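You operate a simulated robot arm through the tools that you are given. There is no shell and no other tool. Be economical: measure what you need, move in short steps, check, and stop when the job is done.

The job below is to be done with a simulated robot arm. You get a single attempt, and the scene is never put back.

Task
Measure spacer one and stand it on the circle for its size.
Fine: use the caliper; draw its jaw back open afterwards.
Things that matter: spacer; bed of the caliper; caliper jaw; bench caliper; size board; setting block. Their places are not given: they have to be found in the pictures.

It is judged by the outcome, as a careful person would: the job done as asked, and still so three seconds after it is handed in. It fails if anything else is knocked over, pushed out of place, dropped, spilled or broken.

Robot
A 6-joint arm with a two-finger parallel gripper, fixed in place. Base frame: the origin is at the foot of the arm, x ahead of it, y to its left, z up; the work surface is at about z = 0.85. Lengths are in m, angles in rad, forces in N, time in s.
With the tool pointing down near the work surface it reaches from about 0.26 to 0.68 m from the base axis. Its first joint turns from -1.152 to 1.152 rad. Payload 2.9 kg.
The tool frame sits at the grasp point between the pads (the TCP): z along the fingers, y along the line on which they close. The tips reach 0.03 m beyond it. The gripper opens to 0.11 m. The fingers are 0.02 m wide and 0.01 m thick; the gripper's body (0.048 by 0.112 m) begins 0.055 m behind the TCP.
Orientation is that of the tool frame in the base frame, as a unit quaternion [x, y, z, w]. With the fingers straight down and closing along the base's y, the tool's x points along the base's -x, its y along +y and its z along -z.

Tools
- The arm moves only by the tool step_arm. Its argument "increments" is text: rows parted by semicolons, each of 7 numbers parted by spaces: the shift along the tool's x, y, z in units of 200 mm (1.0 is 200 mm), then the turn, a rotation vector about the tool's x, y, z in units of 90 degrees (1.0 is 90 degrees), then the gripper command, from -1 (fully open) to 1 (shut), values between in proportion. In form: x y z wx wy wz gripper; .... A call has 1 to 12 rows; each row is the pose to reach, as a shift and turn from the pose commanded when the call began, along the tool's axes at that moment. A call with a number of a shift or a turn outside -1 to 1 is refused whole. Rows are played at 5 a second. More than 0.05 m and 0.15 rad between two rows, or a gripper value outside its range, and nothing of the call is played. Where a pose cannot be reached the arm comes as near as it can. A force on the tool above 50 N (or 10 N above the force at the start of the call, whichever is more), or a blocked arm, ends the call early, and 0.2 s more pass. Each finger travels about 0.108 m/s and halts on what it meets, pressing with about 26 N; the grip force reading is that of the motor and also rises with nothing between the fingers. The clock runs only during rows and for 0.2 s after the last one: add rows that repeat a pose to give the fingers time. The reply holds the time, the measured pose of the TCP, the force on the tool along the base axes, the opening and the grip force, in the units named above and with some noise.
- Cameras (640 x 400 px; columns grow to the right, rows downward): "scene" is fixed at [0.0908, 0.463, 1.3661]; the picture's right is [-0.46, -0.89, 0.00], its down [-0.66, 0.34, -0.67] and it looks along [0.59, -0.31, -0.74] (base axes); focal length 318 px, centre (320, 200). "wrist" rides on the gripper at [-0.036, 0, -0.057] in the tool frame; the picture's right is [0.00, -1.00, 0.00], its down [0.97, 0.00, -0.24] and it looks along [0.24, 0.00, 0.97] (tool axes); focal length 218 px, centre (320, 200).
- capture(camera): a new picture of that camera. It takes no simulated time.
- pixel_to_xyz(camera, pixels): for up to 12 pixels [column, row] of the newest picture of that camera ("zoom" is the newest enlarged one), the place [x, y, z] in the base frame of the surface seen there, good to about 0.002 m. It takes no simulated time.
- enlarge(camera, box): a new picture of the part [left, top, right, bottom] of that camera's present view, enlarged. It takes no simulated time.
- finish_job(): hands the job in; it is judged then, once.

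Go step by step. Measure first, check grasps and placings, and put right what went wrong. The budget is 80 turns and 34 pictures, counting those below and the enlarged ones. Unless the task says otherwise, let go and move clear before handing in, and close with one line.

The tools are called after ">>>" as a command line: name --argument value ..., lists and objects as JSON in quotes. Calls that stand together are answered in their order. step_arm: Moves the arm, as the interface text tells. Its arguments: {"type":"object","properties":{"increments":{"type":"string"}},"required":["increments"]} The other tools are called the same way: capture (camera) takes a picture; pixel_to_xyz (camera, pixels) gives the place of the surface under pixels of a picture; enlarge (camera, box) takes an enlarged picture of a part of a camera's view; finish_job () hands the job in.

At the start:

```text
clock: 0.0
tool_pos: [0.3117, 0.2606, 1.0918]
tcp_rot: [0.0, 1.0, 0.0, 0.0]
contact_force: [-0.2, 0.0, 0.2]
gripper_width: 0.11
grip_force: 0.0
```

scene: 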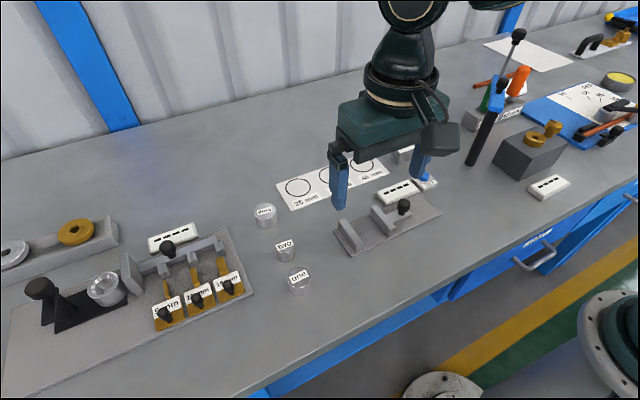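
wrist: 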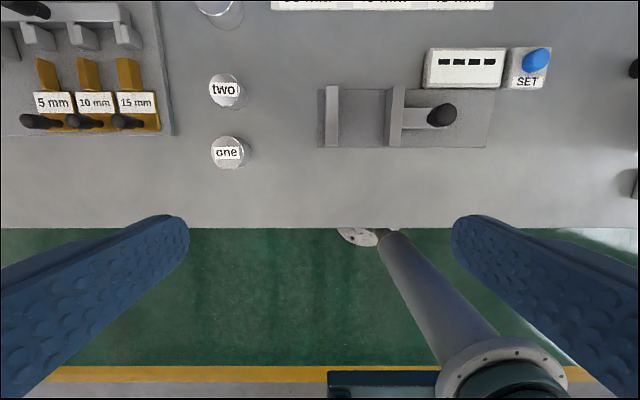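

The pictures show the bench caliper (about 390,215 in scene), a display reading dashes, a SET button, the spacers and the size board. I'll look closer at these.

>>> enlarge --camera "scene" --box '[250, 130, 450, 300]'

>>> enlarge --camera "wrist" --box '[190, 0, 570, 180]'

>>> enlarge --camera "scene" --box '[430, 20, 640, 210]'

>>> pixel_to_xyz --camera "wrist" --pixels '[[227, 153], [224, 88], [331, 117], [395, 117], [441, 113], [360, 117], [464, 68], [536, 57], [425, 120], [485, 140], [322, 145], [331, 90]]'

```text
2.35 times, centred on (350, 215) of scene
```

zoom: 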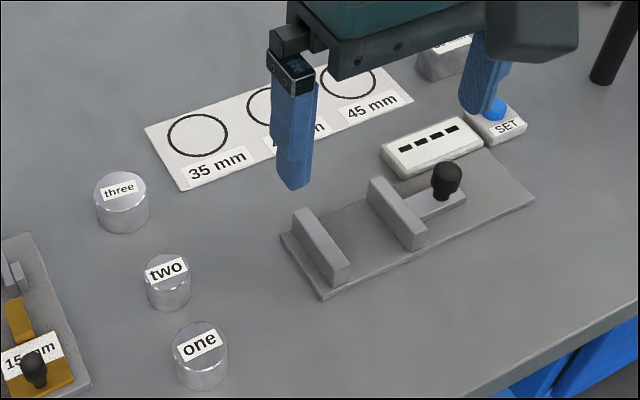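

```text
1.68 times, centred on (380, 90) of wrist
```

zoom: 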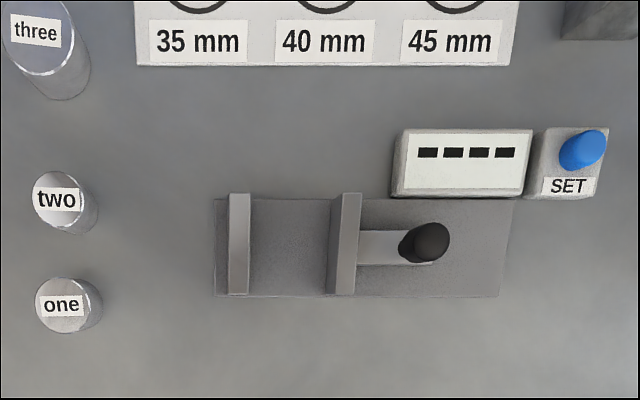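

```text
2.11 times, centred on (535, 115) of scene
```

zoom: 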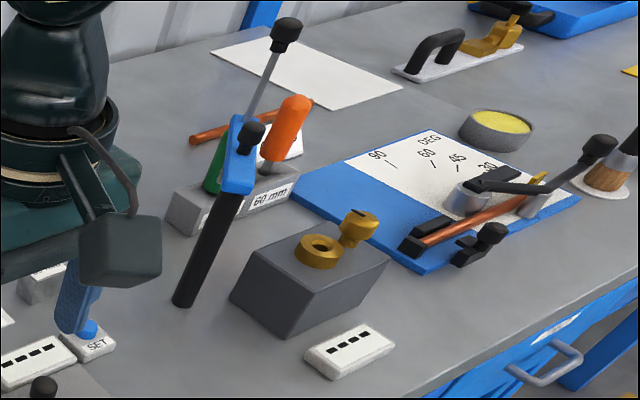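

```text
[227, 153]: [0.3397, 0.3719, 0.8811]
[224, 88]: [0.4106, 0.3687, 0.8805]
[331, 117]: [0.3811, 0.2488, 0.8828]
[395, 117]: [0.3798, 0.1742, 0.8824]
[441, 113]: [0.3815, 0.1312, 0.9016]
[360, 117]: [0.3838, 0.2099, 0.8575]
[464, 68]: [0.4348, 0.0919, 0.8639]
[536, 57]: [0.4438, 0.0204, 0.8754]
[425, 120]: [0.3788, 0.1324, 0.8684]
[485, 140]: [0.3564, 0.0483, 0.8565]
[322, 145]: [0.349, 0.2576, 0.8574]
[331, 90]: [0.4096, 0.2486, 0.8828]
```

The caliper jaws stand across y (fixed at y≈0.249, moving one at y≈0.174, knob at y≈0.131), and the label of the grey block near scene (403,155) is hidden. I'll move over the board and block to look down at them.

>>> step_arm --increments "-0.15 -0.12 0 0 0 0 -1; -0.3 -0.24 0 0 0 0 -1; -0.45 -0.36 0 0 0 0 -1; -0.6 -0.48 0 0 0 0 -1; -0.75 -0.6 0 0 0 0 -1; -0.75 -0.6 0 0 0 0 -1"

>>> capture --camera "wrist"

```text
clock: 1.4
tool_pos: [0.4626, 0.1417, 1.0961]
tcp_rot: [0.0, 1.0, 0.001, 0.0]
contact_force: [-0.6, 0.0, -0.1]
gripper_width: 0.11
grip_force: 0.0
```

```text
28 pictures are left
```

wrist: 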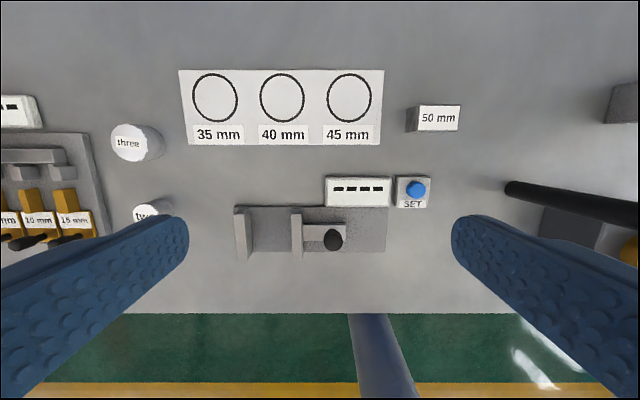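

The grey block at (434,118) is marked 50 mm: that's the setting block for zeroing with SET. I'll measure it, the circles, the button and the caliper.

>>> pixel_to_xyz --camera "wrist" --pixels '[[420, 107], [458, 107], [420, 129], [458, 130], [415, 118], [215, 97], [282, 98], [349, 98], [416, 189], [333, 239], [297, 230], [241, 230]]'

>>> enlarge --camera "wrist" --box '[210, 90, 480, 260]'

```text
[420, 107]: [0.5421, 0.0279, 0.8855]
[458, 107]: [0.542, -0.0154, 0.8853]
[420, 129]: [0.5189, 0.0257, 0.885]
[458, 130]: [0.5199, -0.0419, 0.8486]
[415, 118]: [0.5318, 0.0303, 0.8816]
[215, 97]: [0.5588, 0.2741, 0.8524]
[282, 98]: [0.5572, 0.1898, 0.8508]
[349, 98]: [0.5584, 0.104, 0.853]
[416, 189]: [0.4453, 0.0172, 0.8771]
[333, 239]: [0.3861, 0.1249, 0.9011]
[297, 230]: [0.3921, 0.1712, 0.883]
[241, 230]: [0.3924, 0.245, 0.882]
```

```text
2.35 times, centred on (345, 175) of wrist
```

zoom: 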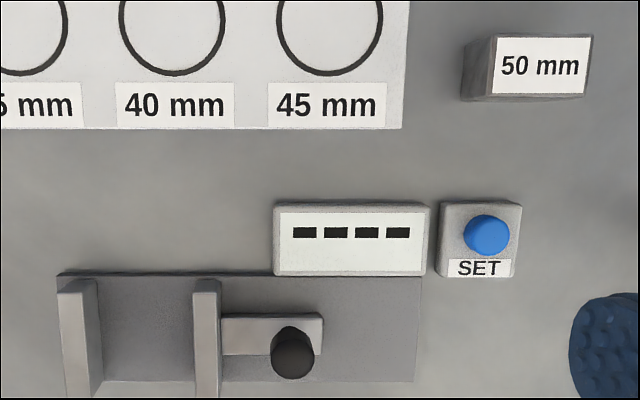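

The block is about 25 mm (x) by 50 mm (y), centred near (0.531, 0.005), so I'll grip it along x and turn the hand 90°. First I'll check where the black rod at (510,190)-(640,215) is so I can keep clear of it.

>>> pixel_to_xyz --camera "wrist" --pixels '[[510, 188], [560, 196], [630, 210], [620, 100], [545, 225], [300, 212], [300, 248], [236, 207], [384, 250], [384, 180], [250, 250], [270, 225]]'

>>> step_arm --increments "-0.03 -0.06 0 0 0 -0.0909 -1; -0.06 -0.12 0 0 0 -0.1818 -1; -0.09 -0.18 0 0 0 -0.2727 -1; -0.12 -0.24 0 0 0 -0.3636 -1; -0.15 -0.3 0 0 0 -0.4545 -1; -0.18 -0.36 0 0 0 -0.5454 -1; -0.21 -0.42 0 0 0 -0.6363 -1; -0.24 -0.48 0 0 0 -0.7272 -1; -0.27 -0.54 0 0 0 -0.8181 -1; -0.30 -0.6 0 0 0 -0.909 -1; -0.345 -0.675 0 0 0 -1 -1; -0.345 -0.675 0 0 0 -1 -1"

>>> capture --camera "wrist"

```text
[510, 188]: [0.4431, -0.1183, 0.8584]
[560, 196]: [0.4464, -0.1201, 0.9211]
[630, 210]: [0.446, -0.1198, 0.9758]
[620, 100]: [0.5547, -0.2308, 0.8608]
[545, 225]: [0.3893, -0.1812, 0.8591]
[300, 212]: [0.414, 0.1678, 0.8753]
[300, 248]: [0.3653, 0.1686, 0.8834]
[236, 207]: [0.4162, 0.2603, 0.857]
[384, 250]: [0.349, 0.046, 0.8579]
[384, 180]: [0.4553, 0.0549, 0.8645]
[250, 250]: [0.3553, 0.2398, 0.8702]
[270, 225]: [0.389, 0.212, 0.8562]
```

```text
clock: 4.0
tool_pos: [0.5308, 0.0055, 1.0937]
tcp_rot: [0.708, -0.706, 0.0, 0.0]
contact_force: [0.3, 0.2, 0.8]
gripper_width: 0.1099
grip_force: 0.0
```

```text
26 pictures are left
```

wrist: 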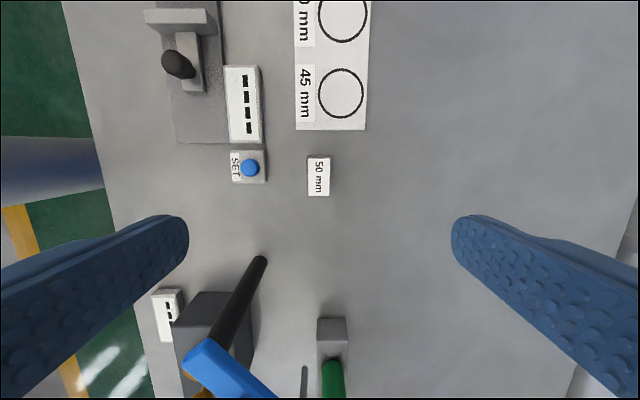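

The hand is now above the block, seen at (319,175). I'll fix its edges from this view.

>>> pixel_to_xyz --camera "wrist" --pixels '[[309, 175], [329, 175], [319, 158], [319, 194], [319, 175], [307, 193], [331, 193], [341, 93], [249, 167]]'

>>> enlarge --camera "wrist" --box '[280, 140, 360, 210]'

```text
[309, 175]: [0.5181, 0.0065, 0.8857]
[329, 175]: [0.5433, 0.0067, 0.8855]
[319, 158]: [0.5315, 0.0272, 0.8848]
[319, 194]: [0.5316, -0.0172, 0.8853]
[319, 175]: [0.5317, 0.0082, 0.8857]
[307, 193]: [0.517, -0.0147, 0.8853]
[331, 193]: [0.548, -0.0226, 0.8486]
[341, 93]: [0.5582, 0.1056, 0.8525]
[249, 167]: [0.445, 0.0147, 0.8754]
```

```text
5.71 times, centred on (320, 175) of wrist
```

zoom: 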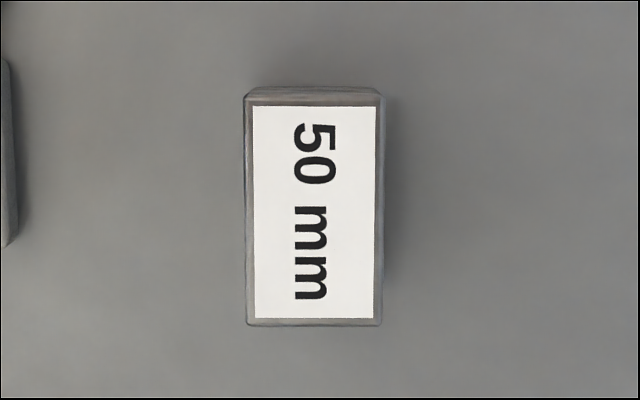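

The block's centre is (0.531, 0.004), top at 0.885. I'll descend around it with open fingers.

>>> step_arm --increments "0.007 0 0.2 0 0 0 -1; 0.007 0 0.4 0 0 0 -0.6; 0.007 0 0.6 0 0 0 -0.3; 0.007 0 0.75 0 0 0 -0.2; 0.007 0 0.75 0 0 0 -0.2"

>>> step_arm --increments "0 0 0.12 0 0 0 -0.2; 0 0 0.265 0 0 0 -0.2; 0 0 0.265 0 0 0 -0.2; 0 0 0.265 0 0 0 1; 0 0 0.265 0 0 0 1; 0 0 0.265 0 0 0 1; 0 0 0.265 0 0 0 1"

```text
clock: 5.2
tool_pos: [0.5315, 0.0039, 0.944]
tcp_rot: [-0.707, 0.707, 0.0, 0.0]
contact_force: [-0.4, -0.4, -0.5]
gripper_width: 0.066
grip_force: 0.1
```

```text
clock: 6.8
tool_pos: [0.5311, 0.0058, 0.891]
tcp_rot: [-0.707, 0.707, 0.0, 0.0]
contact_force: [-0.8, -0.3, -0.3]
gripper_width: 0.0296
grip_force: 26.5
```

The block is held (opening 0.0296). I'll lift it, then measure the jaw faces from the scene view.

>>> step_arm --increments "0 0 -0.15 0 0 0 1; 0 0 -0.35 0 0 0 1; 0 0 -0.35 0 0 0 1"

>>> enlarge --camera "scene" --box '[320, 170, 450, 260]'

```text
clock: 7.6
tool_pos: [0.5301, 0.0051, 0.9607]
tcp_rot: [-0.707, 0.707, 0.0, 0.0]
contact_force: [-1.1, -0.3, -3.1]
gripper_width: 0.0298
grip_force: 25.8
```

```text
4.44 times, centred on (385, 215) of scene
```

zoom: 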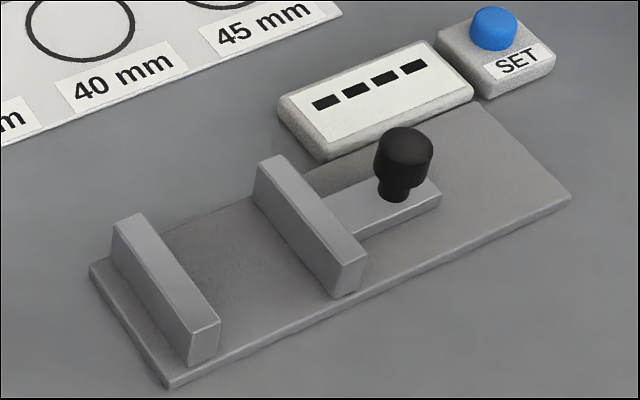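

The jaw tops are clear in this zoom. I'll read the edges, the knob and the bed.

>>> pixel_to_xyz --camera "zoom" --pixels '[[155, 280], [174, 264], [297, 216], [320, 203], [403, 145], [403, 190], [430, 195], [205, 315], [132, 222], [230, 240], [310, 220], [270, 160]]'

```text
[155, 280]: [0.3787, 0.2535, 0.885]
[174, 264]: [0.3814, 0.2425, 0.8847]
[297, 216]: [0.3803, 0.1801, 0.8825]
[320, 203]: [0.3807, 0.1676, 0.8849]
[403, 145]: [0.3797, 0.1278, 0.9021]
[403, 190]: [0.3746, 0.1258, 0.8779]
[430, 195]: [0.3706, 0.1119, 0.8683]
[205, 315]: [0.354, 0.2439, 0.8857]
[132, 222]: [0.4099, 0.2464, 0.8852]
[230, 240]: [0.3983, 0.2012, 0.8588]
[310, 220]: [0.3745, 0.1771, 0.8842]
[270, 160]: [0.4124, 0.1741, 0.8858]
```

The jaw faces are at y≈0.2415 and 0.181 (a 60 mm gap) and the middle is at x≈0.382, so the block goes at y≈0.211. I'll carry it there at height.

>>> step_arm --increments "-0.13 0.1 0 0 0 0 1; -0.26 0.2 0 0 0 0 1; -0.39 0.3 0 0 0 0 1; -0.52 0.4 0 0 0 0 1; -0.65 0.5 0 0 0 0 1; -0.78 0.6 0 0 0 0 1; -0.9 0.7435 0 0 0 0 1; -0.9 0.7435 0 0 0 0 1"

>>> step_arm --increments "-0.1335 0 0 0 0 0 1; -0.1335 0 0.1 0 0 0 1; -0.1335 0 0.1 0 0 0 1"

>>> enlarge --camera "scene" --box '[300, 120, 450, 260]'

>>> capture --camera "wrist"

```text
clock: 9.4
tool_pos: [0.3805, 0.1848, 0.9601]
tcp_rot: [-0.707, 0.707, 0.0, 0.0]
contact_force: [-0.6, -0.2, -1.9]
gripper_width: 0.03
grip_force: 26.5
```

```text
clock: 10.2
tool_pos: [0.3828, 0.2124, 0.9381]
tcp_rot: [0.707, -0.707, 0.0, 0.0]
contact_force: [0.3, 0.6, -1.8]
gripper_width: 0.0299
grip_force: 26.1
```

```text
2.86 times, centred on (375, 190) of scene
```

zoom: 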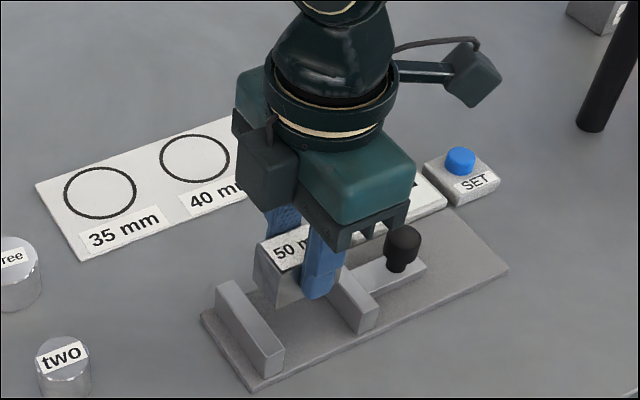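

```text
22 pictures are left
```

wrist: 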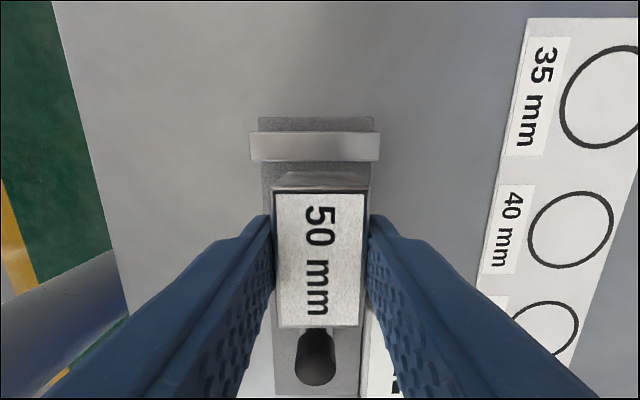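

The block hangs over the gap at (318,260) and looks square to the jaws. I'll check its ends before lowering.

>>> pixel_to_xyz --camera "wrist" --pixels '[[318, 194], [318, 323], [318, 190], [318, 326], [315, 159], [315, 150], [255, 148], [376, 148], [315, 135]]'

```text
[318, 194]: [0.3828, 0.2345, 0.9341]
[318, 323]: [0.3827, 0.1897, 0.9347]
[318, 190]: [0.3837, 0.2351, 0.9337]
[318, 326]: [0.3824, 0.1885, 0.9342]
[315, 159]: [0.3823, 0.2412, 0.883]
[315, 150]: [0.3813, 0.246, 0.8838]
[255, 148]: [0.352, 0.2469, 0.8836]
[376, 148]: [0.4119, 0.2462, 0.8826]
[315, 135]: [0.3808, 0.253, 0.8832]
```

The block ends sit at y 0.187–0.2365, clear of both jaws. I'll lower it 42 mm onto the bed.

>>> step_arm --increments "0 0 0.1 0 0 0 1; 0 0 0.17 0 0 0 1; 0 0 0.2 0 0 0 1; 0 0 0.21 0 0 0 1; 0 0 0.21 0 0 0 1"

```text
clock: 11.4
tool_pos: [0.3818, 0.2114, 0.8971]
tcp_rot: [0.707, -0.707, 0.0, -0.001]
contact_force: [-4.8, -1.9, 18.2]
gripper_width: 0.03
grip_force: 26.1
```

Contact on the bed (18 N). I'll open a little and rise clear.

>>> step_arm --increments "0 0 0.2 0 0 0 0.2; 0 0 0.2 0 0 0 0.1; 0 0 0.2 0 0 0 0.1; 0 0 0.05 0 0 0 0.1; 0 0 -0.15 0 0 0 0.1; 0 0 -0.15 0 0 0 0.1"

>>> capture --camera "wrist"

```text
clock: 11.7
tool_pos: [0.3822, 0.2116, 0.8878]
tcp_rot: [-0.707, 0.707, -0.001, 0.0]
contact_force: [-1.6, -3.4, 7.7]
gripper_width: 0.0451
grip_force: 0.6
stopped in row 1: the force on the tool passed its limit (the readings are from after the stop); the commanded pose is now the measured one
```

```text
21 pictures are left
```

wrist: 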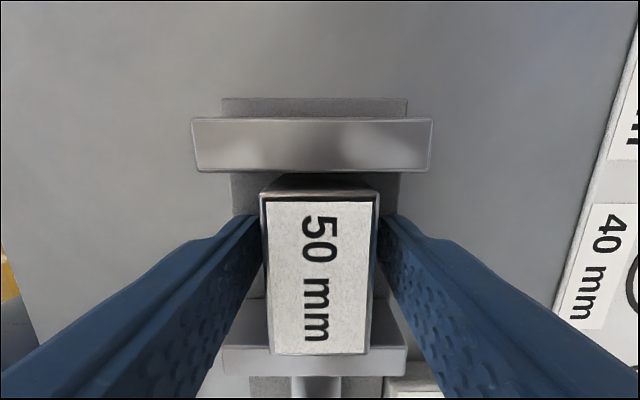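

I mistakenly gave rows relative to the already lowered pose, so it pressed lightly and stopped at the bed. The block at (318,275) is still square and the fingers are released. Now I'll rise with negative z.

>>> step_arm --increments "0 0 -0.02 0 0 0 0.1; 0 0 -0.15 0 0 0 0.1; 0 0 -0.35 0 0 0 0.1; 0 0 -0.5 0 0 0 0.1; 0 0 -0.5 0 0 0 0.1"

>>> capture --camera "wrist"

```text
clock: 12.9
tool_pos: [0.3815, 0.2122, 0.987]
tcp_rot: [-0.707, 0.707, -0.001, 0.002]
contact_force: [0.6, 0.2, -0.6]
gripper_width: 0.0496
grip_force: 0.2
```

```text
20 pictures are left
```

wrist: 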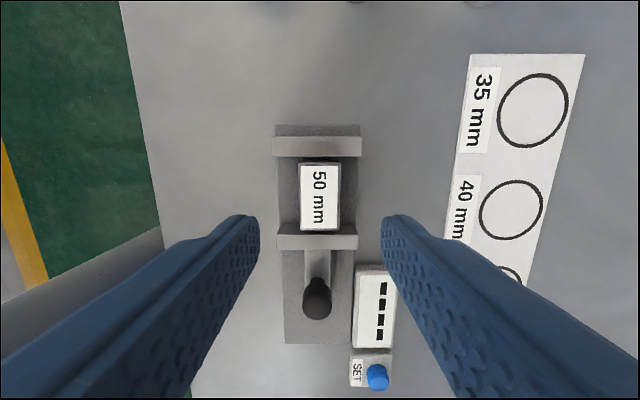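

The block sits squarely on the bed between the jaws. Next I'll take the knob (x≈0.382, y≈0.127) between the fingers.

>>> step_arm --increments "0.2 0 0 0 0 0 0.1; 0.423 0 0 0 0 0 0.1; 0.423 0 0.2 0 0 0 0.1; 0.423 0 0.4 0 0 0 0.1; 0.423 0 0.4 0 0 0 0.1; 0.423 0 0.4 0 0 0 1; 0.423 0 0.4 0 0 0 1; 0.423 0 0.4 0 0 0 1"

>>> capture --camera "wrist"

```text
clock: 14.7
tool_pos: [0.38, 0.1258, 0.9055]
tcp_rot: [0.707, -0.707, -0.001, 0.0]
contact_force: [-7.3, -0.2, -4.5]
gripper_width: 0.0235
grip_force: 45.3
```

```text
19 pictures are left
```

wrist: 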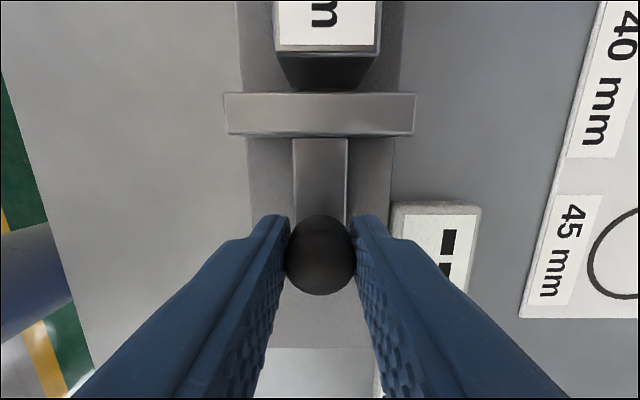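

The knob is gripped (width 0.0235). I'll slide it slowly in +y until the jaw closes on the block.

>>> step_arm --increments "-0.01 0.003 0 0 0 0 1; -0.02 0.003 0 0 0 0 1; -0.03 0.003 0 0 0 0 1; -0.04 0.003 0 0 0 0 1; -0.045 0.003 0 0 0 0 1; -0.05 0.003 0 0 0 0 1; -0.055 0.003 0 0 0 0 1; -0.055 0.003 0 0 0 0 1"

>>> capture --camera "wrist"

```text
clock: 16.5
tool_pos: [0.3794, 0.1377, 0.9065]
tcp_rot: [-0.706, 0.708, 0.0, -0.002]
contact_force: [-8.2, -16.4, -24.9]
gripper_width: 0.0232
grip_force: 44.9
```

```text
18 pictures are left
```

wrist: 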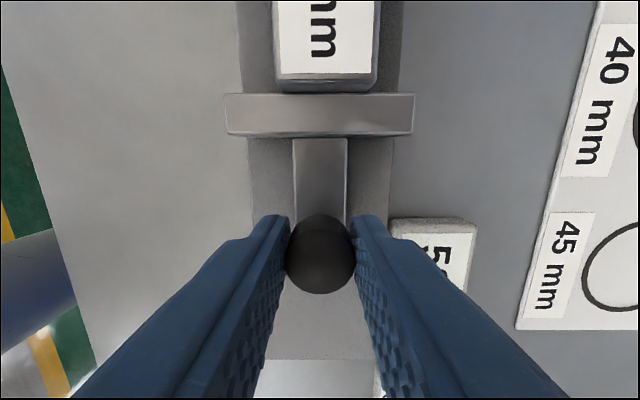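

The force has risen to 16 N along y and the display now shows digits. I'll check contact and the reading from the scene view.

>>> enlarge --camera "scene" --box '[320, 160, 450, 260]'

```text
4.00 times, centred on (385, 210) of scene
```

zoom: 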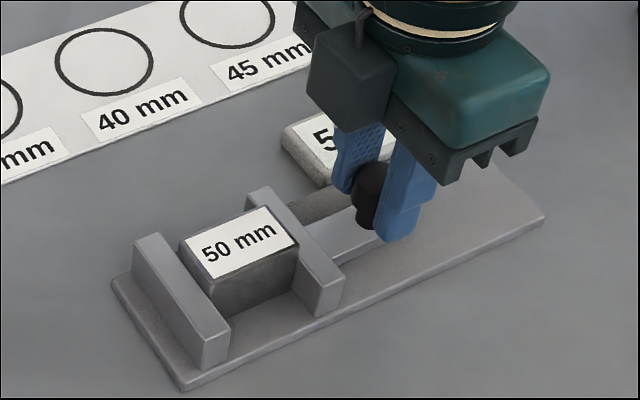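

It looks nearly or just closed. I'll push a little further to make contact certain, then release the knob.

>>> step_arm --increments "-0.006 0.003 0 0 0 0 1; -0.012 0.003 0 0 0 0 1; -0.016 0.003 0 0 0 0 1; -0.016 0.003 0 0 0 0 1"

```text
clock: 17.5
tool_pos: [0.3798, 0.1383, 0.9071]
tcp_rot: [-0.705, 0.709, -0.002, -0.002]
contact_force: [-7.9, -31.7, 1.6]
gripper_width: 0.023
grip_force: 44.8
```

The jaw has stalled at y≈0.138 with 32 N, so it's closed on the block. I'll release and rise.

>>> step_arm --increments "0.016 0 0 0 0 0 1; 0.016 0 0 0 0 0 0.3; 0.016 0 0 0 0 0 0.3; 0.016 0 -0.2 0 0 0 0.3; 0.016 0 -0.35 0 0 0 0.3; 0.2 0 -0.45 0 0 0 0.3; 0.4 0 -0.45 0 0 0 0.3; 0.6 0 -0.45 0 0 0 0.3; 0.6 0 -0.45 0 0 0 0.3"

>>> enlarge --camera "scene" --box '[320, 150, 450, 260]'

```text
clock: 19.5
tool_pos: [0.3824, 0.0227, 0.9977]
tcp_rot: [0.707, -0.707, 0.0, -0.001]
contact_force: [-0.5, 0.9, 0.0]
gripper_width: 0.0385
grip_force: 0.1
```

```text
3.64 times, centred on (385, 205) of scene
```

zoom: 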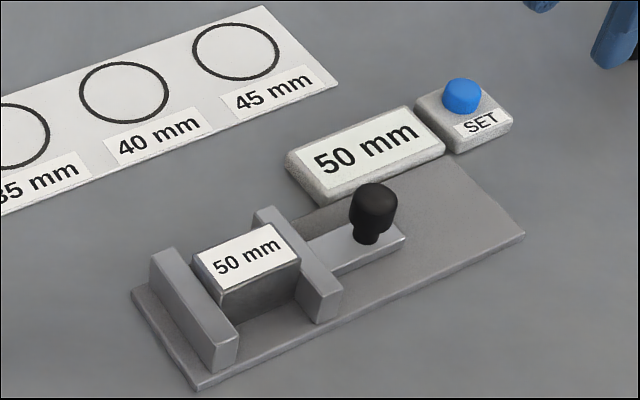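

The display reads 50 mm on the 50 mm block: the caliper is already true, so SET needn't be pressed. I'll take the knob again and draw the jaw back open.

>>> step_arm --increments "-0.2 0 0 0 0 0 0.3; -0.4 0 0 0 0 0 0.3; -0.585 0 0 0 0 0 0.3; -0.585 0 0.2 0 0 0 0.3; -0.585 0 0.4 0 0 0 0.3; -0.585 0 0.45 0 0 0 0.3; -0.585 0 0.45 0 0 0 1; -0.585 0 0.45 0 0 0 1; -0.585 0 0.45 0 0 0 1"

>>> step_arm --increments "0.015 0 0 0 0 0 1; 0.03 0 0 0 0 0 1; 0.045 0 0 0 0 0 1; 0.06 0 0 0 0 0 1; 0.065 0 0 0 0 0 1; 0.065 0 0 0 0 0 1"

```text
clock: 21.5
tool_pos: [0.3802, 0.1392, 0.9076]
tcp_rot: [-0.707, 0.707, 0.0, 0.001]
contact_force: [0.1, 0.6, 0.0]
gripper_width: 0.0236
grip_force: 45.1
```

```text
clock: 22.9
tool_pos: [0.3801, 0.129, 0.9079]
tcp_rot: [0.71, -0.704, -0.002, -0.003]
contact_force: [-5.7, 28.1, 11.8]
gripper_width: 0.023
grip_force: 44.9
```

The jaw has come back about 10 mm, with 28 N of drag. I'll pull a bit more.

>>> step_arm --increments "0.01 0 0 0 0 0 1; 0.015 0 0 0 0 0 1; 0.015 0 0 0 0 0 1"

```text
clock: 23.7
tool_pos: [0.3796, 0.1259, 0.907]
tcp_rot: [0.71, -0.704, -0.004, -0.004]
contact_force: [-5.1, 32.7, -0.9]
gripper_width: 0.0232
grip_force: 45.5
```

The jaw is back at its starting place. I'll release, rise, and move over the block.

>>> step_arm --increments "0 0 0 0 0 0 0.3; 0 0 0 0 0 0 0.1; 0 0 -0.2 0 0 0 0.1; 0 0 -0.35 0 0 0 0.1; -0.2 0 -0.4 0 0 0 0.1; -0.4 0 -0.4 0 0 0 0.1; -0.4715 0 -0.4 0 0 0 0.1; -0.4715 0 -0.4 0 0 0 0.1"

>>> capture --camera "wrist"

```text
clock: 25.5
tool_pos: [0.3809, 0.2177, 0.9865]
tcp_rot: [-0.707, 0.707, 0.0, 0.001]
contact_force: [0.4, 0.0, 0.4]
gripper_width: 0.0495
grip_force: 0.1
```

```text
15 pictures are left
```

wrist: 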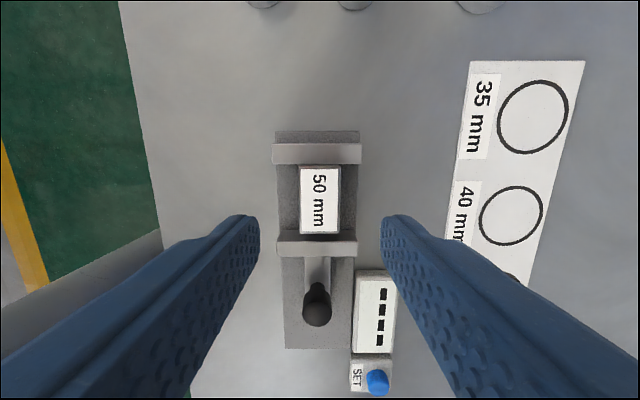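

The jaw is open and the display is back to dashes. I'll check the block's position.

>>> pixel_to_xyz --camera "wrist" --pixels '[[320, 171], [320, 230], [303, 200], [338, 200], [317, 160], [317, 236], [317, 302]]'

```text
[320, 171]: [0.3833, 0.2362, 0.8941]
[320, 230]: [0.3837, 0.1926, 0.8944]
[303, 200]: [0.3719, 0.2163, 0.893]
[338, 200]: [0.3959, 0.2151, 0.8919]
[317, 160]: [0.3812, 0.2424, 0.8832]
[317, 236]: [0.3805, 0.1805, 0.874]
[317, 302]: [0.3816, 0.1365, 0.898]
```

The block is at (0.3835, 0.215). I'll grip it and lift.

>>> step_arm --increments "0.005 -0.013 0.2 0 0 0 0.1; 0.005 -0.013 0.4 0 0 0 0.1; 0.005 -0.013 0.455 0 0 0 0.1; 0.005 -0.013 0.455 0 0 0 0.1; 0.005 -0.013 0.455 0 0 0 1; 0.005 -0.013 0.455 0 0 0 1; 0.005 -0.013 0.455 0 0 0 1"

>>> step_arm --increments "0 0 -0.1 0 0 0 1; 0 0 -0.33 0 0 0 1; 0.1 0 -0.33 0 0 0 1; 0.3 -0.1 -0.33 0 0 0 1; 0.5 -0.2 -0.33 0 0 0 1; 0.65 -0.35 -0.33 0 0 0 1; 0.8 -0.5 -0.33 0 0 0 1; 0.9 -0.65 -0.33 0 0 0 1; 0.95 -0.7355 -0.33 0 0 0 1; 0.95 -0.7355 -0.33 0 0 0 1"

```text
clock: 27.1
tool_pos: [0.385, 0.2162, 0.8956]
tcp_rot: [0.707, -0.707, 0.001, -0.001]
contact_force: [0.1, -0.2, 0.1]
gripper_width: 0.0298
grip_force: 25.8
```

```text
clock: 29.3
tool_pos: [0.5298, 0.0269, 0.9623]
tcp_rot: [-0.707, 0.707, 0.0, 0.0]
contact_force: [0.3, 0.3, -2.7]
gripper_width: 0.0297
grip_force: 26.2
```

The block is held and near its old place. I'll set it back at (0.5307, 0.004).

>>> step_arm --increments "0.1065 0 0 0 0 0 1; 0.1065 0 0.2 0 0 0 1; 0.1065 0 0.32 0 0 0 1; 0.1065 0 0.35 0 0 0 1; 0.1065 0 0.368 0 0 0 1; 0.1065 0 0.368 0 0 0 1"

```text
clock: 30.7
tool_pos: [0.5297, 0.0041, 0.8889]
tcp_rot: [0.707, -0.707, 0.0, -0.001]
contact_force: [0.4, 0.1, -1.9]
gripper_width: 0.0299
grip_force: 26.1
```

The tool still carries the block's weight (-1.9 N). I'll lower another 2 mm.

>>> step_arm --increments "0 0 0.005 0 0 0 1; 0 0 0.01 0 0 0 1; 0 0 0.01 0 0 0 1"

```text
clock: 31.5
tool_pos: [0.5307, 0.0056, 0.8882]
tcp_rot: [-0.707, 0.707, 0.0, 0.002]
contact_force: [-1.4, -0.3, 1.7]
gripper_width: 0.03
grip_force: 26.5
```

Contact made. I'll release, rise, and travel towards spacer one.

>>> step_arm --increments "0 0 0 0 0 0 0.3; 0 0 0 0 0 0 0.1; 0 0 -0.2 0 0 0 0.1; 0 0 -0.4 0 0 0 0.1; 0 0 -0.6 0 0 0 0.1; -0.2 0.1 -0.7 0 0 0 0.1; -0.4 0.2 -0.7 0 0 0 0.1; -0.6 0.3 -0.7 0 0 0 0.1; -0.8 0.4 -0.7 0 0 0 0.1; -1 0.5 -0.7 0 0 0 0.1"

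>>> step_arm --increments "-0.2 0.1 0 0 0 0 0; -0.4 0.2 0 0 0 0 -0.1; -0.6 0.35 0 0 0 0 -0.1; -0.8 0.453 0 0 0 0 -0.1; -0.8 0.453 0 0 0 0 -0.1"

>>> capture --camera "wrist"

>>> capture --camera "scene"

```text
clock: 33.7
tool_pos: [0.4308, 0.205, 1.0264]
tcp_rot: [-0.706, 0.708, -0.001, 0.002]
contact_force: [-0.2, 0.3, 0.1]
gripper_width: 0.0493
grip_force: 0.1
```

```text
clock: 34.9
tool_pos: [0.3375, 0.3663, 1.0274]
tcp_rot: [0.707, -0.707, 0.001, -0.001]
contact_force: [0.5, 1.5, 0.3]
gripper_width: 0.0605
grip_force: 0.0
```

```text
14 pictures are left
```

wrist: 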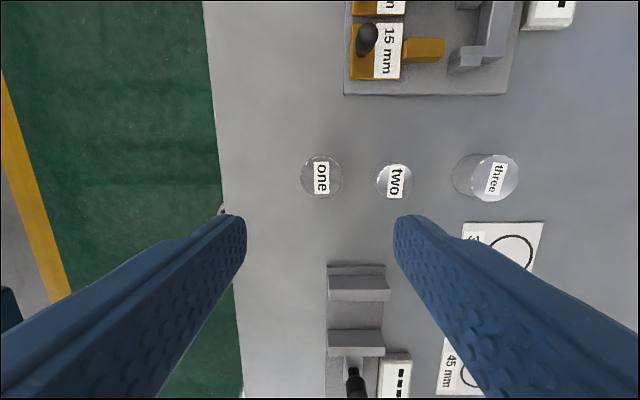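

```text
13 pictures are left
```

scene: 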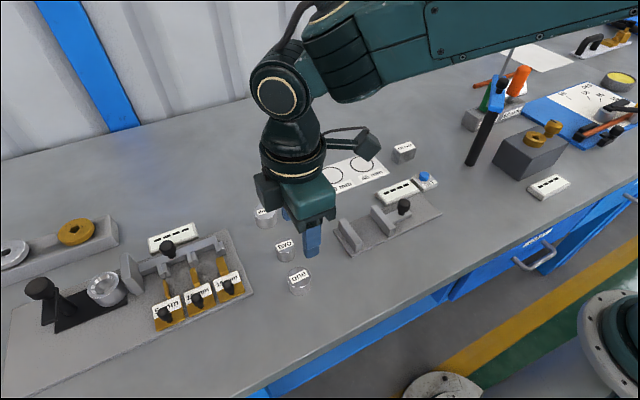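

The block stands back in its place at scene (403,152). Now I'll measure spacer one, seen at (321,178).

>>> pixel_to_xyz --camera "wrist" --pixels '[[321, 178], [304, 179], [338, 179], [321, 162], [321, 195], [379, 182], [394, 182], [411, 182], [308, 158]]'

```text
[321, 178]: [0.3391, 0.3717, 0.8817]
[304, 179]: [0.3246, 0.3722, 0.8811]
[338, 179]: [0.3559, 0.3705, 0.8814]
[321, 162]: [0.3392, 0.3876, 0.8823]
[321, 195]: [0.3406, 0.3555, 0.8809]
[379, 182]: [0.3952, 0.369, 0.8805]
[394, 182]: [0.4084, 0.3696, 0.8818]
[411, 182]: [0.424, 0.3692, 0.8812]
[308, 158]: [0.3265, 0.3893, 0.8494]
```

Spacer one's centre is (0.340, 0.3715), with 0.392 the near edge of spacer two, so the 60 mm opening fits. I'll descend and grip.

>>> step_arm --increments "-0.0365 0 0.2 0 0 0 -0.1; -0.0365 0 0.4 0 0 0 -0.1; -0.0365 0 0.6 0 0 0 -0.1; -0.0365 0 0.72 0 0 0 -0.1; -0.0365 0 0.72 0 0 0 -0.1; -0.0365 0 0.72 0 0 0 1; -0.0365 0 0.72 0 0 0 1; -0.0365 0 0.72 0 0 0 1"

>>> capture --camera "wrist"

```text
clock: 36.7
tool_pos: [0.3394, 0.3725, 0.8846]
tcp_rot: [-0.707, 0.707, 0.0, 0.0]
contact_force: [0.9, 0.6, -0.3]
gripper_width: 0.039
grip_force: 26.0
```

```text
12 pictures are left
```

wrist: 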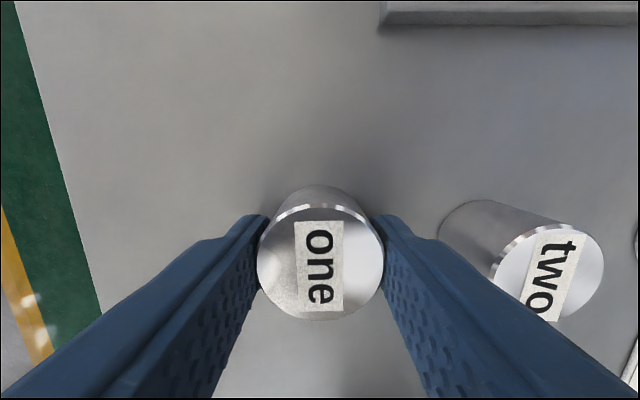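

Spacer one is held (39 mm by the fingers). I'll lift it and carry it over the caliper gap.

>>> step_arm --increments "0 0 -0.15 0 0 0 1; 0 0 -0.35 0 0 0 1; 0.2 -0.05 -0.35 0 0 0 1; 0.4 -0.1 -0.35 0 0 0 1; 0.6 -0.15 -0.35 0 0 0 1; 0.7975 -0.2095 -0.35 0 0 0 1; 0.7975 -0.2095 -0.35 0 0 0 1"

>>> step_arm --increments "0 0 0.15 0 0 0 1; 0 0 0.25 0 0 0 1; 0 0 0.29 0 0 0 1; 0 0 0.305 0 0 0 1; 0 0 0.31 0 0 0 1; 0 0 0.31 0 0 0 1"

```text
clock: 38.3
tool_pos: [0.3834, 0.2137, 0.9532]
tcp_rot: [0.708, -0.707, 0.0, -0.001]
contact_force: [-0.2, -0.2, -1.5]
gripper_width: 0.039
grip_force: 26.0
```

```text
clock: 39.7
tool_pos: [0.3824, 0.2144, 0.8907]
tcp_rot: [0.708, -0.707, 0.001, -0.002]
contact_force: [-2.6, 1.9, 14.2]
gripper_width: 0.0391
grip_force: 25.8
```

Contact on the bed (14 N). I'll release with zero further descent, rise, and look.

>>> step_arm --increments "0 0 -0.005 0 0 0 0.3; 0 0 -0.005 0 0 0 0; 0 0 -0.005 0 0 0 0; 0 0 -0.2 0 0 0 0; 0 0 -0.4 0 0 0 0; 0 0 -0.48 0 0 0 0; 0 0 -0.48 0 0 0 0"

>>> capture --camera "wrist"

```text
clock: 41.3
tool_pos: [0.3817, 0.2133, 0.9886]
tcp_rot: [-0.707, 0.707, -0.001, 0.001]
contact_force: [0.1, 0.4, -0.3]
gripper_width: 0.0549
grip_force: 0.0
```

```text
11 pictures are left
```

wrist: 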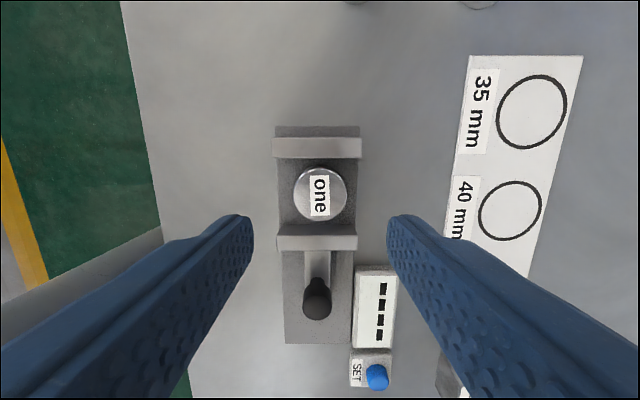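

Spacer one stands upright between the jaws at (320,195). Now the knob: grip and close the jaw on the spacer.

>>> step_arm --increments "0.2 0 0 0 0 0 0.1; 0.43 0.003 0 0 0 0 0.1; 0.43 0.003 0.2 0 0 0 0.1; 0.43 0.003 0.4 0 0 0 0.1; 0.43 0.003 0.4 0 0 0 0.1; 0.43 0.003 0.4 0 0 0 1; 0.43 0.003 0.4 0 0 0 1; 0.43 0.003 0.4 0 0 0 1"

>>> step_arm --increments "-0.015 0.003 0 0 0 0 1; -0.03 0.003 0 0 0 0 1; -0.045 0.003 0 0 0 0 1; -0.06 0.003 0 0 0 0 1; -0.075 0.003 0 0 0 0 1; -0.085 0.003 0 0 0 0 1; -0.095 0.003 0 0 0 0 1; -0.105 0.003 0 0 0 0 1; -0.112 0.003 0 0 0 0 1; -0.118 0.003 0 0 0 0 1; -0.118 0.003 0 0 0 0 1"

```text
clock: 43.1
tool_pos: [0.3804, 0.1233, 0.9056]
tcp_rot: [0.707, -0.707, 0.0, 0.001]
contact_force: [-9.4, -0.1, -2.6]
gripper_width: 0.0233
grip_force: 44.9
```

```text
clock: 45.5
tool_pos: [0.3807, 0.147, 0.9059]
tcp_rot: [-0.705, 0.709, -0.003, -0.003]
contact_force: [-7.7, -30.5, -9.1]
gripper_width: 0.0234
grip_force: 44.8
```

The knob has come to y 0.147 and about 0.148 would match 40 mm. I'll push a little more to confirm it stalls.

>>> step_arm --increments "-0.01 0 0 0 0 0 1; -0.015 0 0 0 0 0 1; -0.015 0 0 0 0 0 1"

>>> step_arm --increments "0.015 0 0 0 0 0 1; 0.015 0 0 0 0 0 0.3; 0.015 0 0 0 0 0 0.3; 0.015 0 -0.2 0 0 0 0.3; 0.015 0 -0.35 0 0 0 0.3; 0.2 0 -0.45 0 0 0 0.3; 0.4 0 -0.45 0 0 0 0.3; 0.6 0 -0.45 0 0 0 0.3; 0.6 0 -0.45 0 0 0 0.3"

>>> enlarge --camera "scene" --box '[310, 150, 450, 260]'

```text
clock: 46.3
tool_pos: [0.38, 0.149, 0.907]
tcp_rot: [-0.705, 0.709, -0.002, -0.002]
contact_force: [-10.0, -31.5, 2.5]
gripper_width: 0.023
grip_force: 44.8
```

```text
clock: 48.3
tool_pos: [0.3818, 0.0323, 0.9962]
tcp_rot: [0.707, -0.707, 0.0, -0.001]
contact_force: [-0.1, 0.7, 0.3]
gripper_width: 0.0384
grip_force: 0.0
```

```text
3.64 times, centred on (380, 205) of scene
```

zoom: 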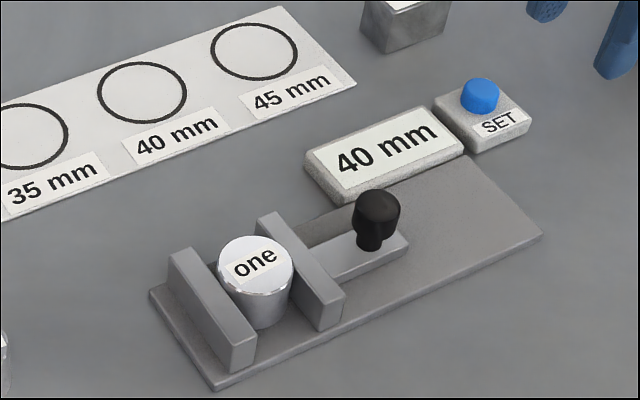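

The display reads 40 mm with the jaw closed on spacer one. Now I'll draw the jaw back open by the knob.

>>> step_arm --increments "-0.2 0 0 0 0 0 0.3; -0.4 0 0 0 0 0 0.3; -0.58 0 0 0 0 0 0.3; -0.58 0 0.2 0 0 0 0.3; -0.58 0 0.4 0 0 0 0.3; -0.58 0 0.45 0 0 0 0.3; -0.58 0 0.45 0 0 0 1; -0.58 0 0.45 0 0 0 1; -0.58 0 0.45 0 0 0 1"

>>> step_arm --increments "0.015 0 0 0 0 0 1; 0.03 0 0 0 0 0 1; 0.045 0 0 0 0 0 1; 0.06 0 0 0 0 0 1; 0.075 0 0 0 0 0 1; 0.09 0 0 0 0 0 1; 0.105 0 0 0 0 0 1; 0.12 0 0 0 0 0 1; 0.13 0 0 0 0 0 1; 0.135 0 0 0 0 0 1; 0.135 0 0 0 0 0 1"

```text
clock: 50.3
tool_pos: [0.3796, 0.1478, 0.907]
tcp_rot: [-0.707, 0.707, 0.001, 0.0]
contact_force: [-18.2, 0.5, 2.4]
gripper_width: 0.0239
grip_force: 44.8
```

```text
clock: 52.7
tool_pos: [0.3804, 0.1253, 0.9075]
tcp_rot: [0.71, -0.704, -0.002, -0.004]
contact_force: [-17.7, 29.5, -11.7]
gripper_width: 0.0231
grip_force: 45.0
```

The jaw is back open. I'll release, rise and move above the spacer to check its position.

>>> step_arm --increments "0 0 0 0 0 0 0.3; 0 0 0 0 0 0 0; 0 0 -0.2 0 0 0 0; 0 0 -0.4 0 0 0 0; -0.2 0 -0.4 0 0 0 0; -0.4 0 -0.4 0 0 0 0; -0.495 0 -0.4 0 0 0 0; -0.495 0 -0.4 0 0 0 0"

>>> capture --camera "wrist"

>>> pixel_to_xyz --camera "wrist" --pixels '[[320, 190], [320, 170], [320, 212], [299, 190], [341, 190], [317, 238], [535, 115], [512, 215]]'

```text
clock: 54.5
tool_pos: [0.3825, 0.2207, 0.9876]
tcp_rot: [0.707, -0.707, 0.001, 0.0]
contact_force: [-0.1, -0.4, 0.6]
gripper_width: 0.055
grip_force: 0.1
```

```text
9 pictures are left
```

wrist: 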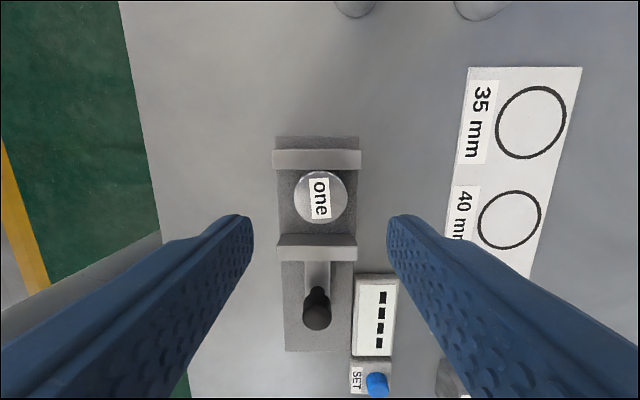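

```text
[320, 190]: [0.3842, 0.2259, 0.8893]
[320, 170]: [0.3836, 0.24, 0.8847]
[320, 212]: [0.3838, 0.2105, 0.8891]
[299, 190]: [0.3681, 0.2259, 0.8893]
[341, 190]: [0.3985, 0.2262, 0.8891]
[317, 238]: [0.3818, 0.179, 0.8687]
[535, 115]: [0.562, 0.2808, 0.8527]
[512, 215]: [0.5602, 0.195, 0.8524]
```

The spacer is at about (0.384, 0.221), upright and free of the moving jaw. I'll grip and lift it.

>>> step_arm --increments "0 -0.013 0.2 0 0 0 0; 0 -0.013 0.4 0 0 0 0; 0 -0.013 0.475 0 0 0 0; 0 -0.013 0.475 0 0 0 0; 0 -0.013 0.475 0 0 0 1; 0 -0.013 0.475 0 0 0 1; 0 -0.013 0.475 0 0 0 1"

>>> step_arm --increments "0 0 -0.1 0 0 0 1; 0 0 -0.33 0 0 0 1; 0.04 -0.2 -0.33 0 0 0 1; 0.08 -0.4 -0.33 0 0 0 1; 0.12 -0.6 -0.33 0 0 0 1; 0.15 -0.8 -0.33 0 0 0 1; 0.15 -0.8 -0.33 0 0 0 1"

>>> capture --camera "wrist"

```text
clock: 56.1
tool_pos: [0.3843, 0.2217, 0.891]
tcp_rot: [-0.707, 0.707, 0.0, 0.001]
contact_force: [0.2, -0.1, 0.0]
gripper_width: 0.0392
grip_force: 25.8
```

```text
clock: 57.7
tool_pos: [0.5432, 0.1903, 0.9572]
tcp_rot: [0.707, -0.707, 0.001, 0.0]
contact_force: [-0.2, 0.0, -0.9]
gripper_width: 0.0393
grip_force: 26.5
```

```text
8 pictures are left
```

wrist: 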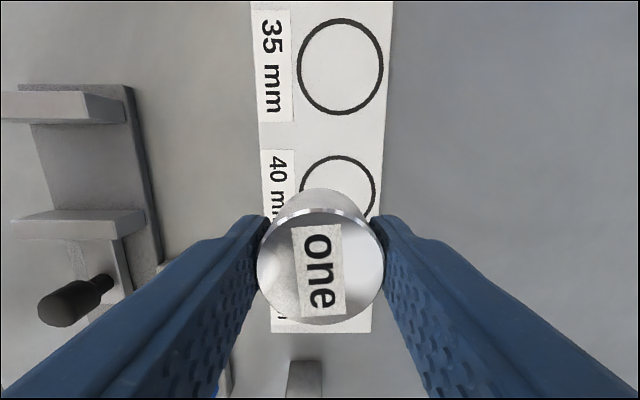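

I'll refine the 40 mm circle's centre from its visible edge, and the 35 mm circle beside it.

>>> pixel_to_xyz --camera "wrist" --pixels '[[299, 67], [381, 67], [340, 20], [340, 113], [302, 185], [374, 190], [337, 157], [320, 265], [258, 265], [384, 265]]'

```text
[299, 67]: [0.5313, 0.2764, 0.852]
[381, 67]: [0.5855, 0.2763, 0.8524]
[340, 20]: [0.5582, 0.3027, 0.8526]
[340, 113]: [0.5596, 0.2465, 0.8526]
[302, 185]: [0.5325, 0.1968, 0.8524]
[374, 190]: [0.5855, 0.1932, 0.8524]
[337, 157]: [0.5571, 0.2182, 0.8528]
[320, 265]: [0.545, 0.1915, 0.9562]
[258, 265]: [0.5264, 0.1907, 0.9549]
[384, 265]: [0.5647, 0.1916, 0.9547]
```

The 40 mm circle's centre is (0.5585, 0.190). I'll move over it and lower.

>>> step_arm --increments "0.003 -0.074 0 0 0 0 1; 0.003 -0.074 0.2 0 0 0 1; 0.003 -0.074 0.3 0 0 0 1; 0.003 -0.074 0.34 0 0 0 1; 0.003 -0.074 0.355 0 0 0 1; 0.003 -0.074 0.355 0 0 0 1"

```text
clock: 59.1
tool_pos: [0.5586, 0.1905, 0.8874]
tcp_rot: [-0.707, 0.707, -0.001, 0.001]
contact_force: [0.0, -0.1, -1.1]
gripper_width: 0.0394
grip_force: 26.2
```

It isn't touching yet (-1.1 N). I'll lower by small amounts.

>>> step_arm --increments "0 0 0.005 0 0 0 1; 0 0 0.01 0 0 0 1; 0 0 0.01 0 0 0 1"

```text
clock: 59.9
tool_pos: [0.5588, 0.19, 0.8858]
tcp_rot: [0.707, -0.707, 0.001, -0.001]
contact_force: [1.0, -1.7, 5.0]
gripper_width: 0.0394
grip_force: 25.5
```

Contact (5 N). I'll release, rise clear, and check.

>>> step_arm --increments "0 0 0 0 0 0 0.3; 0 0 0 0 0 0 0; 0 0 0 0 0 0 0; 0 0 -0.2 0 0 0 0; 0 0 -0.4 0 0 0 0; 0 0 -0.6 0 0 0 0; 0 0.2 -0.8 0 0 0 0; 0.2 0.4 -0.8 0 0 0 0; 0.4 0.6 -0.8 0 0 0 0; 0.6 0.7 -0.8 0 0 0 0; 0.8 0.7 -0.8 0 0 0 0; 0.8 0.7 -0.8 0 0 0 0"

>>> capture --camera "wrist"

>>> enlarge --camera "scene" --box '[250, 120, 450, 260]'

```text
refused: row 7 steps farther than a row can; nothing moved
```

```text
7 pictures are left
```

wrist: 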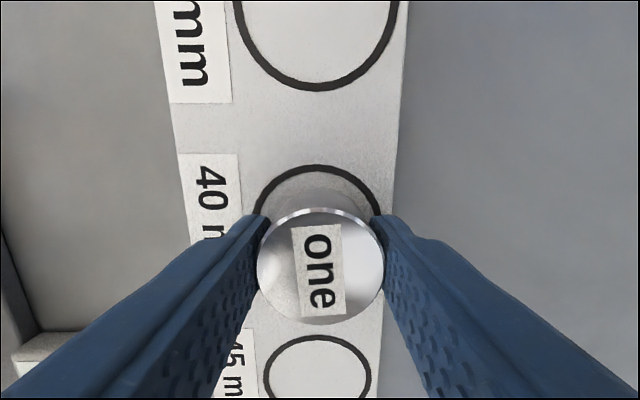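

```text
2.86 times, centred on (350, 190) of scene
```

zoom: 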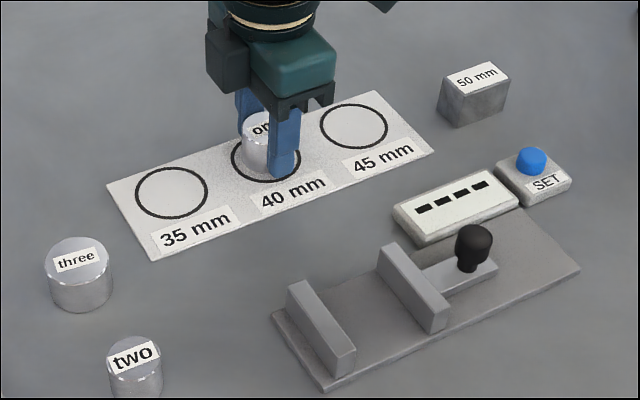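

The call was refused because one step was too long, so nothing moved. The spacer is centred on the 40 mm circle, so I'll release and rise in smaller steps.

>>> step_arm --increments "0 0 0 0 0 0 0.3; 0 0 0 0 0 0 0; 0 0 0 0 0 0 0; 0 0 -0.2 0 0 0 0; 0 0 -0.4 0 0 0 0; 0 0 -0.6 0 0 0 0; 0 0 -0.8 0 0 0 0; 0.1 0.15 -0.8 0 0 0 0; 0.2 0.3 -0.8 0 0 0 0; 0.3 0.45 -0.8 0 0 0 0; 0.4 0.6 -0.8 0 0 0 0; 0.4 0.6 -0.8 0 0 0 0"

>>> capture --camera "wrist"

>>> capture --camera "scene"

```text
clock: 62.5
tool_pos: [0.4379, 0.11, 1.0461]
tcp_rot: [0.707, -0.707, 0.001, -0.002]
contact_force: [1.2, 0.1, 0.3]
gripper_width: 0.0552
grip_force: 0.0
```

```text
5 pictures are left
```

wrist: 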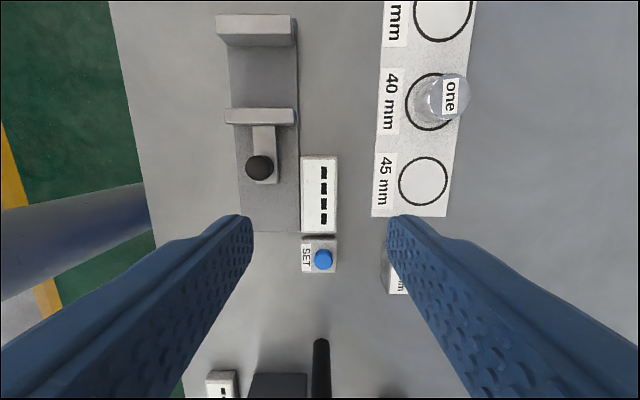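

```text
4 pictures are left
```

scene: 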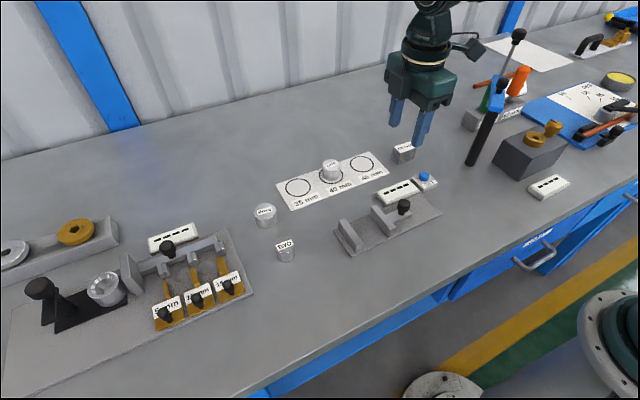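

Spacer one stands upright inside the 40 mm circle at scene (331,170). The jaw is open, the setting block is back in its place and the arm is clear, so I'm handing in.

>>> finish_job

```text
The job is handed in.
```

Spacer one measured 40 mm on the caliper and now stands on the 40 mm circle. Before that, the caliper read 50 mm on the 50 mm setting block, so I didn't press SET. The jaw is drawn back open and the block is back in its place.
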